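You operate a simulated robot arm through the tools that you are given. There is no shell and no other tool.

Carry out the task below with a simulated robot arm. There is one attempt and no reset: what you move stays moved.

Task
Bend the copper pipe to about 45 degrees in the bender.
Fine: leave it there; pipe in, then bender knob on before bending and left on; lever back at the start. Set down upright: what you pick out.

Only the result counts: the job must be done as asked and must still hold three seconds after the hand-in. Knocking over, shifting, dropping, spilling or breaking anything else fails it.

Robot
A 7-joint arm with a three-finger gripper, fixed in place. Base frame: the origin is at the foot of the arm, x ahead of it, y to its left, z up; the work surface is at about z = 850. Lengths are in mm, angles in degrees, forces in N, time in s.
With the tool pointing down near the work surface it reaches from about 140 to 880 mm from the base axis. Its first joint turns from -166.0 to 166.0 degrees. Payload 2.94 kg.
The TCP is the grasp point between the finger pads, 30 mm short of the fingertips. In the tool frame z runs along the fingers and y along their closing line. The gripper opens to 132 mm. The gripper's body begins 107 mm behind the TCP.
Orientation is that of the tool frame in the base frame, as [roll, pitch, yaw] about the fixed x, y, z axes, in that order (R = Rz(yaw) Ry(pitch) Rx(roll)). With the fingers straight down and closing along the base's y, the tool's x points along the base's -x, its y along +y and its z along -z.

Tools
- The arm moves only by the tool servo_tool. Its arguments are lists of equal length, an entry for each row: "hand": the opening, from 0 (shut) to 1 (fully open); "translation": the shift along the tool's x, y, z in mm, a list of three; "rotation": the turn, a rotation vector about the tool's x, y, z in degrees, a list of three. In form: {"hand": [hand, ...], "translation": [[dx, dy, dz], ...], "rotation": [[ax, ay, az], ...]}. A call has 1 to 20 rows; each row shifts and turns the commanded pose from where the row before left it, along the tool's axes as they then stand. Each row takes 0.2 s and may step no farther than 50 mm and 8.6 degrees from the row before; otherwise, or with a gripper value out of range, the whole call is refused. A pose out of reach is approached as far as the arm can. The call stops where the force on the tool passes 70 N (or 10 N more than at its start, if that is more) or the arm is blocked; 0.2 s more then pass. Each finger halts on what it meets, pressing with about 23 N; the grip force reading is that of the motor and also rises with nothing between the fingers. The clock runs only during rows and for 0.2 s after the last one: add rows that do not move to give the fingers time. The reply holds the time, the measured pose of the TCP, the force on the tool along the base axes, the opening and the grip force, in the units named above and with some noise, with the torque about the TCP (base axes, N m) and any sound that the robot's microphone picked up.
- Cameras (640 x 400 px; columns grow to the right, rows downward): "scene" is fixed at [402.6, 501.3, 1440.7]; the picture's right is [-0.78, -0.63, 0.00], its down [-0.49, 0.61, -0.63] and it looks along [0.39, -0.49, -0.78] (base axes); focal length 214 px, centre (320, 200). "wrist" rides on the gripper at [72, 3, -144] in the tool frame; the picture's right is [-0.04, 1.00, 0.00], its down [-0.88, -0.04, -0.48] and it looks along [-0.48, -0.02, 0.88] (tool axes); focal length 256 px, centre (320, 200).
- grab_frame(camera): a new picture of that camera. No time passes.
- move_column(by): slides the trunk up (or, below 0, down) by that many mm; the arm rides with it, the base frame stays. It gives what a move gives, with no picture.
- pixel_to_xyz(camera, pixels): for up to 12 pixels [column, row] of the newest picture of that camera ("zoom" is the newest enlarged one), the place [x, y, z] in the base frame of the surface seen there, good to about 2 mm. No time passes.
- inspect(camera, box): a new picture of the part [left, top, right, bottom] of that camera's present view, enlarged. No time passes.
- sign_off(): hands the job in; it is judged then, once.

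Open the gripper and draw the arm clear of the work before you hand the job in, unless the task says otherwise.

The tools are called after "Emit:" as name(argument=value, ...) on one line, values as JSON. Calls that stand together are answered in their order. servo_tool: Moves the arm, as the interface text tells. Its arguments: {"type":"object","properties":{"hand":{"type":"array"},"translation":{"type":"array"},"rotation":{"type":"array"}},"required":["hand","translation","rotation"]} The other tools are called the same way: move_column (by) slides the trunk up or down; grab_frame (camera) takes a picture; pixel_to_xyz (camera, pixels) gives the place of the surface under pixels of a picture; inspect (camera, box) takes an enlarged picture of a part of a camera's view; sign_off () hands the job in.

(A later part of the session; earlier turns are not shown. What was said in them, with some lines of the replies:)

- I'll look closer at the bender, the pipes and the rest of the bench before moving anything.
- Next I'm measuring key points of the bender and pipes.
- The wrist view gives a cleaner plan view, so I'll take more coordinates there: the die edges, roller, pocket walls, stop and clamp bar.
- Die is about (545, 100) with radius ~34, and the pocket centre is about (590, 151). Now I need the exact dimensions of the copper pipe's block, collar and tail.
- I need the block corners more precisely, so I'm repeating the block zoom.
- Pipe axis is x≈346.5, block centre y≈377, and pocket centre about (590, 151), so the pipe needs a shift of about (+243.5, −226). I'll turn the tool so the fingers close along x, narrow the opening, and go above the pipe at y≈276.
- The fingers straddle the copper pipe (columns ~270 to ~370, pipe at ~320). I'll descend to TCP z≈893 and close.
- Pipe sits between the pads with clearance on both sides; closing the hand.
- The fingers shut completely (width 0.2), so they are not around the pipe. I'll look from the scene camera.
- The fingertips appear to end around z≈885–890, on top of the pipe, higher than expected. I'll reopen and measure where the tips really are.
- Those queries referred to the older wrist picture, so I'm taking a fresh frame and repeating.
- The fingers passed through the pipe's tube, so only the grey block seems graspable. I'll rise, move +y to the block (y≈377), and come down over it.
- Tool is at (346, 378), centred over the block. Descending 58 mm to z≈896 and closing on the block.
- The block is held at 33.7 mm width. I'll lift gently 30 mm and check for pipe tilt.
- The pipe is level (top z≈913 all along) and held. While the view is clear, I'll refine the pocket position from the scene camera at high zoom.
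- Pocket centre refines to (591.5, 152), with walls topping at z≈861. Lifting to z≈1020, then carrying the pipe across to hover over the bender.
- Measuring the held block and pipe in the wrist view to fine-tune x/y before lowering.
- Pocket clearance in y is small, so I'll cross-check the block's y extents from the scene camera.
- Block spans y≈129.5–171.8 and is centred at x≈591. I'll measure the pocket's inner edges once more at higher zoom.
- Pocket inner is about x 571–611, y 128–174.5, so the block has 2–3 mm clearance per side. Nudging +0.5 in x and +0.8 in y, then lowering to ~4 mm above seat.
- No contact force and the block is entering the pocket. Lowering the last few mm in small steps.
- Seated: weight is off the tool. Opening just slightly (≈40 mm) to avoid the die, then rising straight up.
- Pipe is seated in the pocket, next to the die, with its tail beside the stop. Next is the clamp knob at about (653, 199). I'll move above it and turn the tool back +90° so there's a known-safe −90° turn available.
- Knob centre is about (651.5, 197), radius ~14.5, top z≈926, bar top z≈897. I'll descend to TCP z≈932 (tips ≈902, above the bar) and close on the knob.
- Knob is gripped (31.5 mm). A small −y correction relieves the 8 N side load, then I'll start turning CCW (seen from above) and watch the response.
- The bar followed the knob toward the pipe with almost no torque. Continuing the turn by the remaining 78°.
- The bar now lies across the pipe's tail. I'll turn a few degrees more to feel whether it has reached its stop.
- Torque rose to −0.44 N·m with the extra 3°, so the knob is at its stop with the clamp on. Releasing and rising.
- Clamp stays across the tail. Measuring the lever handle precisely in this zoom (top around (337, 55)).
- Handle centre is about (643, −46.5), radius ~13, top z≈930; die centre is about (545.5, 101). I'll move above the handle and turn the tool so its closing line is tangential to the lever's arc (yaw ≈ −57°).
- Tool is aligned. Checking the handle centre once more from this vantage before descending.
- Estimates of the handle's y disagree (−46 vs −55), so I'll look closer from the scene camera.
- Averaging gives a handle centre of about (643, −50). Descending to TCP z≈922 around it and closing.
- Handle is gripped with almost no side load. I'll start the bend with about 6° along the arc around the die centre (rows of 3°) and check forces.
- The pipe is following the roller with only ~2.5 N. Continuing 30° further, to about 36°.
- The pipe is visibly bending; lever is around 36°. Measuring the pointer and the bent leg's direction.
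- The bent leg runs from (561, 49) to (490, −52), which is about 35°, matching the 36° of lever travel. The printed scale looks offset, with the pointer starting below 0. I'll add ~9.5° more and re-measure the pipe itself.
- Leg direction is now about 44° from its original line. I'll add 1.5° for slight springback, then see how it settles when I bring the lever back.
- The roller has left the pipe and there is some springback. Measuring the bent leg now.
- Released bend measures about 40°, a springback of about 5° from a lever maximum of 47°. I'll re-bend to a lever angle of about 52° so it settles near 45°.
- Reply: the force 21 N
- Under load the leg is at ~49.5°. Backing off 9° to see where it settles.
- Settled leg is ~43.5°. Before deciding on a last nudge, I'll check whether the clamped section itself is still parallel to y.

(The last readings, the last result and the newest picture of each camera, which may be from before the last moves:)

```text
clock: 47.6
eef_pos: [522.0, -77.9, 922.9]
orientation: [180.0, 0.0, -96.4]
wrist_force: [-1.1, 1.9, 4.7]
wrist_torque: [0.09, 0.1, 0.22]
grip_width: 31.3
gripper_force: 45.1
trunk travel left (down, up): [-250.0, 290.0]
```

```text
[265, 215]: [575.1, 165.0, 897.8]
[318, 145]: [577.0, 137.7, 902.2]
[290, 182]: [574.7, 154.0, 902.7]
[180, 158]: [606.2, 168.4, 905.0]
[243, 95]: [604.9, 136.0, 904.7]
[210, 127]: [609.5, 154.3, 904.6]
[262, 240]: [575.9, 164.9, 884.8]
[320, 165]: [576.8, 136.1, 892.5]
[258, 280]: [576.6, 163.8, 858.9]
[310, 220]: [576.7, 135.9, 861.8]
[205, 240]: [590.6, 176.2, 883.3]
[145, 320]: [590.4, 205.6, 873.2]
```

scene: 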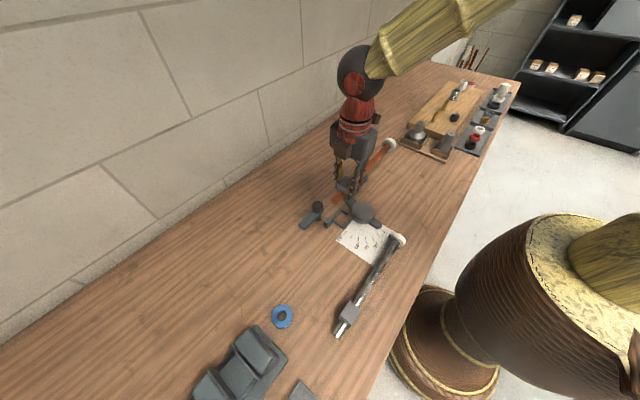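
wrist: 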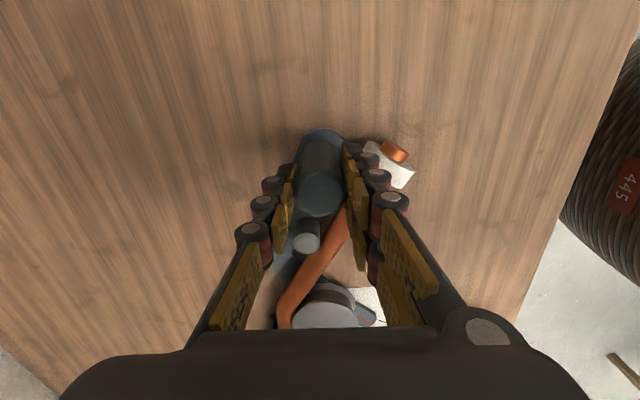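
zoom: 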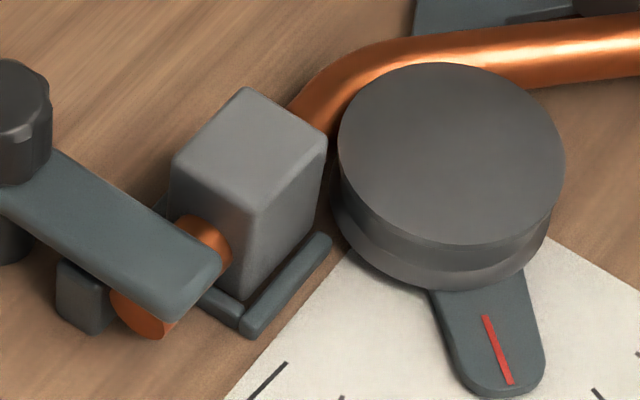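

The block is square to y within measurement noise, so the bend is ~43.5–44°. One last push to ~1.5° beyond the previous maximum should settle it right at ~45°.

Emit:
servo_tool(hand=[0, 0, 0, 0, 0, 0, 0], translation=[[-0.37, 9.42, 0], [-0.37, 9.42, 0], [-0.37, 9.42, 0], [-0.37, 9.42, 0], [-0.15, 5.0, 0], [0, 0, 0], [0, 0, 0]], rotation=[[0, 0, 3], [0, 0, 3], [0, 0, 3], [0, 0, 3], [0, 0, 1.6], [0, 0, 0], [0, 0, 0]])

Emit:
servo_tool(hand=[0, 0, 0, 0, 0], translation=[[0.4, -9.42, 0], [-0.12, -9.42, 0], [-0.12, -9.42, 0], [-0.12, -9.42, 0], [0, 0, 0]], rotation=[[0, 0, -3], [0, 0, -3], [0, 0, -3], [0, 0, -3], [0, 0, 0]])

Emit:
inspect(camera="scene", box=[340, 180, 430, 250])

Emit:
pixel_to_xyz(camera="zoom", pixels=[[230, 116], [250, 114], [280, 112], [310, 109], [340, 107], [370, 104], [400, 102], [420, 100], [440, 98]])

```text
clock: 49.2
eef_pos: [483.6, -69.1, 922.5]
orientation: [-179.9, -0.1, -110.0]
wrist_force: [17.4, -6.7, -1.0]
wrist_torque: [0.32, -0.13, -0.6]
grip_width: 31.4
gripper_force: 44.8
trunk travel left (down, up): [-250.0, 290.0]
```

```text
clock: 50.4
eef_pos: [517.1, -78.4, 922.7]
orientation: [180.0, 0.0, -97.9]
wrist_force: [0.3, 9.2, 12.6]
wrist_torque: [0.37, 0.03, 0.17]
grip_width: 31.4
gripper_force: 44.6
trunk travel left (down, up): [-250.0, 290.0]
```

```text
5.71 times, centred on (385, 215) of scene
```

zoom: 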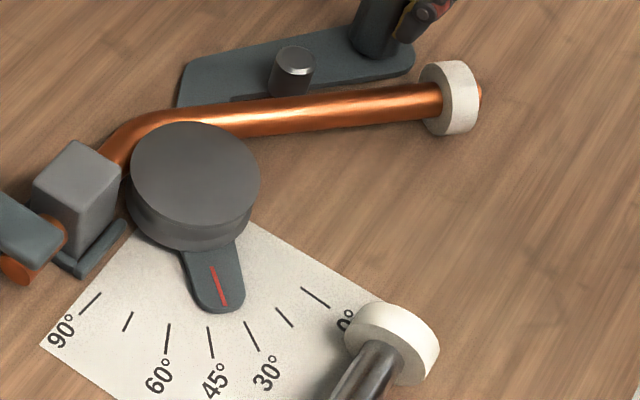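

```text
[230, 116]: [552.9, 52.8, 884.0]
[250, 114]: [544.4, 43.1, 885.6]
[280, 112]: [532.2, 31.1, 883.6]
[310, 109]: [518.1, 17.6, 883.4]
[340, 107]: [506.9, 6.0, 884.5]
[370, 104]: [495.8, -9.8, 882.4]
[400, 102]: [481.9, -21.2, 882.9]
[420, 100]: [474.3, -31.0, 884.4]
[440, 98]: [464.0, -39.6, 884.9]
```

The settled leg is ~44–45°, good. Now returning the lever about 41° to its start position, with a small inward radial correction.

Emit:
servo_tool(hand=[0, 0, 0, 0, 0, 0, 0, 0, 0, 0, 0, 0, 0], translation=[[-0.6, -9.42, 0], [-0.6, -9.42, 0], [-0.12, -9.42, 0], [-0.12, -9.42, 0], [-0.12, -9.42, 0], [-0.12, -9.42, 0], [-0.12, -9.42, 0], [-0.12, -9.42, 0], [-0.12, -9.42, 0], [-0.12, -9.42, 0], [-0.12, -9.42, 0], [-0.12, -9.42, 0], [0, 0, 0]], rotation=[[0, 0, -3], [0, 0, -3], [0, 0, -3], [0, 0, -3], [0, 0, -3], [0, 0, -3], [0, 0, -3], [0, 0, -3], [0, 0, -3], [0, 0, -3], [0, 0, -3], [0, 0, -3], [0, 0, 0]])

Emit:
inspect(camera="scene", box=[310, 140, 430, 250])

```text
clock: 53.2
eef_pos: [626.0, -59.7, 922.3]
orientation: [-179.9, 0.0, -62.0]
wrist_force: [2.4, -6.0, 5.0]
wrist_torque: [-0.3, -0.08, 0.01]
grip_width: 31.1
gripper_force: 45.1
trunk travel left (down, up): [-250.0, 290.0]
```

```text
3.64 times, centred on (370, 195) of scene
```

zoom: 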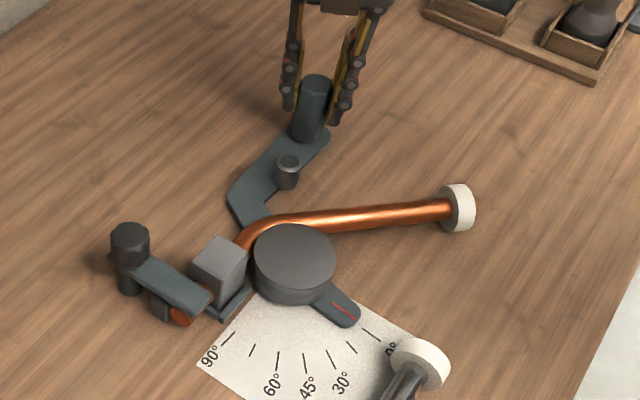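

About 5.4° remain to the start position; finishing the return gently.

Emit:
servo_tool(hand=[0, 0, 0, 0], translation=[[-0.1, -7.85, 0], [-0.1, -6.28, 0], [0, -3.1, 0], [0, 0, 0]], rotation=[[0, 0, -2.5], [0, 0, -2], [0, 0, -1], [0, 0, 0]])

Emit:
inspect(camera="scene", box=[310, 140, 430, 250])

```text
clock: 54.2
eef_pos: [641.9, -52.1, 922.2]
orientation: [-180.0, 0.1, -56.4]
wrist_force: [4.3, -6.7, 8.7]
wrist_torque: [-0.25, -0.07, 0.12]
grip_width: 31.1
gripper_force: 45.2
trunk travel left (down, up): [-250.0, 290.0]
```

```text
3.64 times, centred on (370, 195) of scene
```

zoom: 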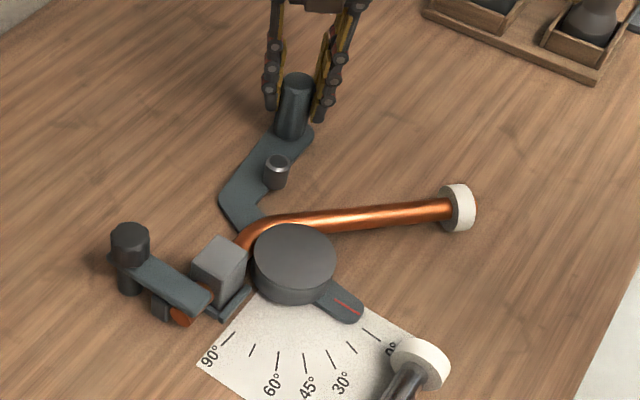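

Comparing the pointer and lever with the very first picture using the same crop.

Emit:
inspect(camera="scene", box=[280, 150, 440, 250])

```text
4.00 times, centred on (360, 200) of scene
```

zoom: 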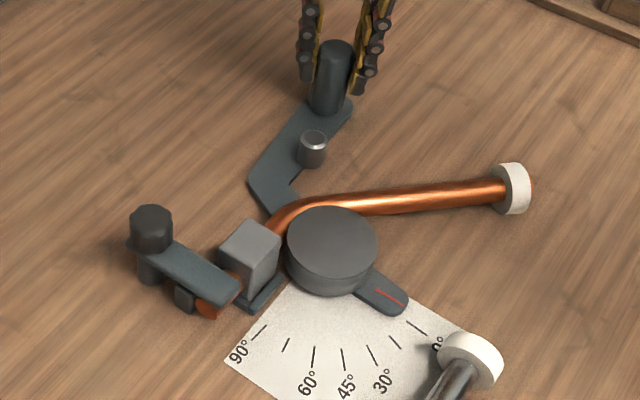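

Lever, roller and pointer match the first image exactly. Releasing the handle and rising clear.

Emit:
servo_tool(hand=[0.2, 0.35, 0.4, 0.4, 0.4, 0.4, 0.4, 0.4, 0.4], translation=[[0, 0, 0], [0, 0, 0], [0, 0, 0], [0, 0, -15], [0, 0, -35], [0, 0, -45], [0, 0, -45], [0, 0, -45], [0, 0, 0]], rotation=[[0, 0, 0], [0, 0, 0], [0, 0, 0], [0, 0, 0], [0, 0, 0], [0, 0, 0], [0, 0, 0], [0, 0, 0], [0, 0, 0]])

Emit:
grab_frame(camera="scene")

Emit:
inspect(camera="scene", box=[280, 150, 440, 250])

Emit:
pixel_to_xyz(camera="zoom", pixels=[[250, 235], [235, 245], [260, 245], [350, 203], [380, 200], [420, 196], [460, 192], [490, 189], [520, 185], [270, 228], [160, 260], [220, 290]])

Emit:
grab_frame(camera="wrist")

```text
clock: 56.2
eef_pos: [642.4, -50.1, 1107.2]
orientation: [-180.0, 0.0, -56.5]
wrist_force: [-1.0, 0.4, -0.7]
wrist_torque: [0.0, -0.02, 0.0]
grip_width: 52.8
gripper_force: 0.1
trunk travel left (down, up): [-250.0, 290.0]
```

```text
taken
```

scene: 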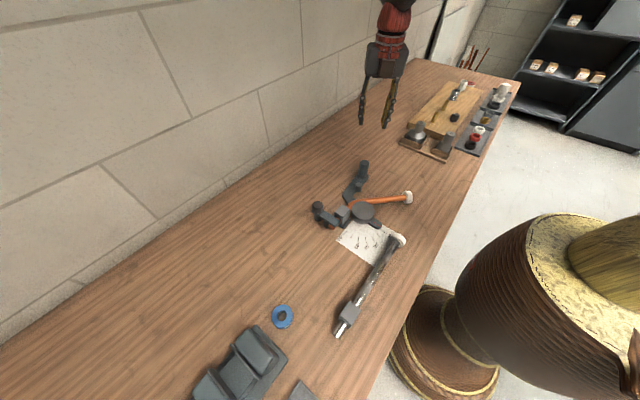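

```text
4.00 times, centred on (360, 200) of scene
```

zoom: 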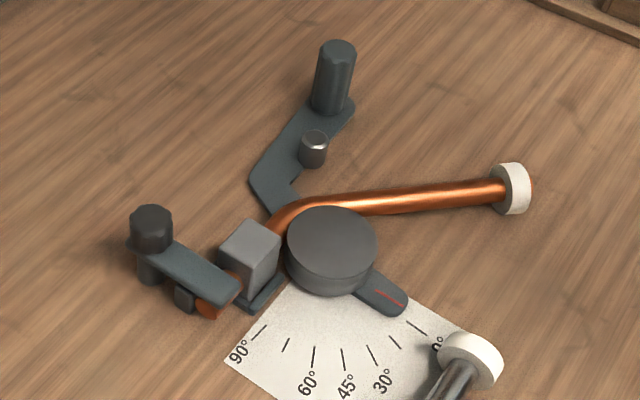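

```text
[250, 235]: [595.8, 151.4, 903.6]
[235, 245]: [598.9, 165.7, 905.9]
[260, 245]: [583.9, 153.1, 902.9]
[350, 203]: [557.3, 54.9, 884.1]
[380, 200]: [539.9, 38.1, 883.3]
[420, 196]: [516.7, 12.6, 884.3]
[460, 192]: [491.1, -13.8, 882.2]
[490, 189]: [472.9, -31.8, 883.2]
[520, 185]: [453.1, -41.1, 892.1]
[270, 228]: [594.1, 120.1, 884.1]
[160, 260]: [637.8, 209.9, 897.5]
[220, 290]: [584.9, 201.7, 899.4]
```

```text
taken
```

wrist: 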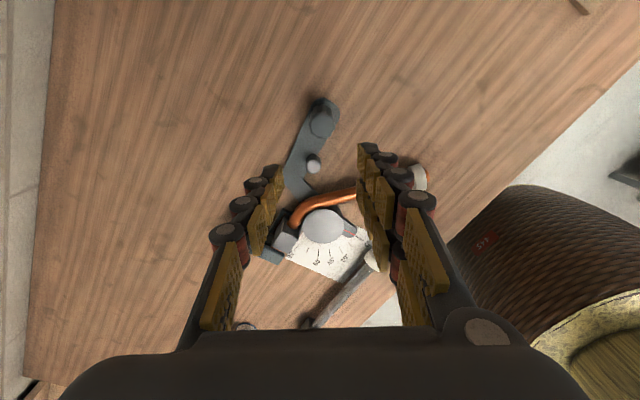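

Bend reads ~44°, block seated (top z≈904), clamp on, lever at start. I'll withdraw further, open the hand, and check that nothing drifts.

Emit:
servo_tool(hand=[0.6, 0.8, 1, 1, 1, 1, 1, 1, 1, 1], translation=[[0, 0, -40], [0, 0, -40], [0, 0, -40], [0, 0, 0], [0, 0, 0], [0, 0, 0], [0, 0, 0], [0, 0, 0], [0, 0, 0], [0, 0, 0]], rotation=[[0, 0, 0], [0, 0, 0], [0, 0, 0], [0, 0, 0], [0, 0, 0], [0, 0, 0], [0, 0, 0], [0, 0, 0], [0, 0, 0], [0, 0, 0]])

Emit:
inspect(camera="scene", box=[280, 150, 440, 250])

Emit:
inspect(camera="wrist", box=[230, 80, 430, 300])

```text
clock: 58.4
eef_pos: [640.7, -51.4, 1228.6]
orientation: [180.0, -0.1, -56.5]
wrist_force: [-0.2, -0.5, -0.2]
wrist_torque: [0.02, 0.0, 0.01]
grip_width: 131.8
gripper_force: 0.1
trunk travel left (down, up): [-250.0, 290.0]
```

```text
4.00 times, centred on (360, 200) of scene
```

zoom: 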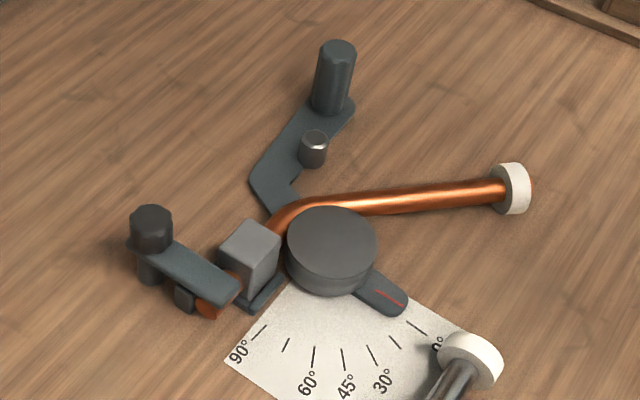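

```text
1.82 times, centred on (330, 190) of wrist
```

zoom: 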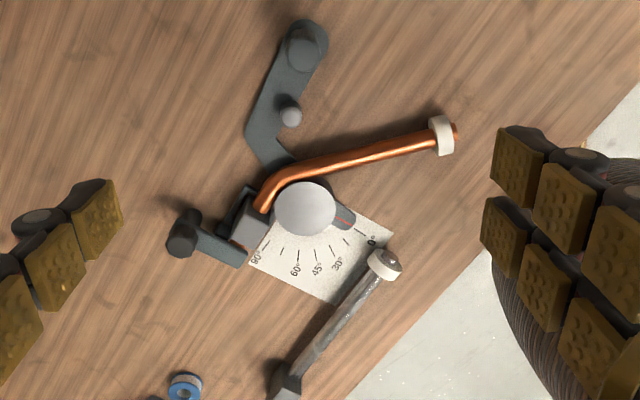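

Nothing has drifted: the pipe stays bent ~44–45° in the bender, the clamp knob is on, the lever is at its start, and the steel pipe is untouched. Handing in.

Emit:
sign_off()

```text
The job is handed in.
```

The copper pipe is bent to about 44–45° and left in the bender. I've handed the job in, but no verdict came back.

- **Order:** I seated the pipe's block in the pocket first. Then I turned the clamp knob on, to its stop and across the tail, and only then bent the pipe.
- **Springback:** The pipe springs back about 5–6° after each push. I re-bent it twice until the settled leg measured close to 45°.
- **Scale:** The printed scale reads about 7° low, because the pointer starts below 0. I judged the angle from the pipe itself.
- **Lever:** It is back at its start position. It looks about 1° off its first picture, by eye.
- **Rest of the bench:** The clamp knob is still on. The steel pipe looks untouched, and the arm is drawn clear with the gripper open.

My first grasp on the pipe's tube closed on nothing, because the fingers passed through it. I picked the pipe up by the grey block instead, and nothing was moved by the failed try.
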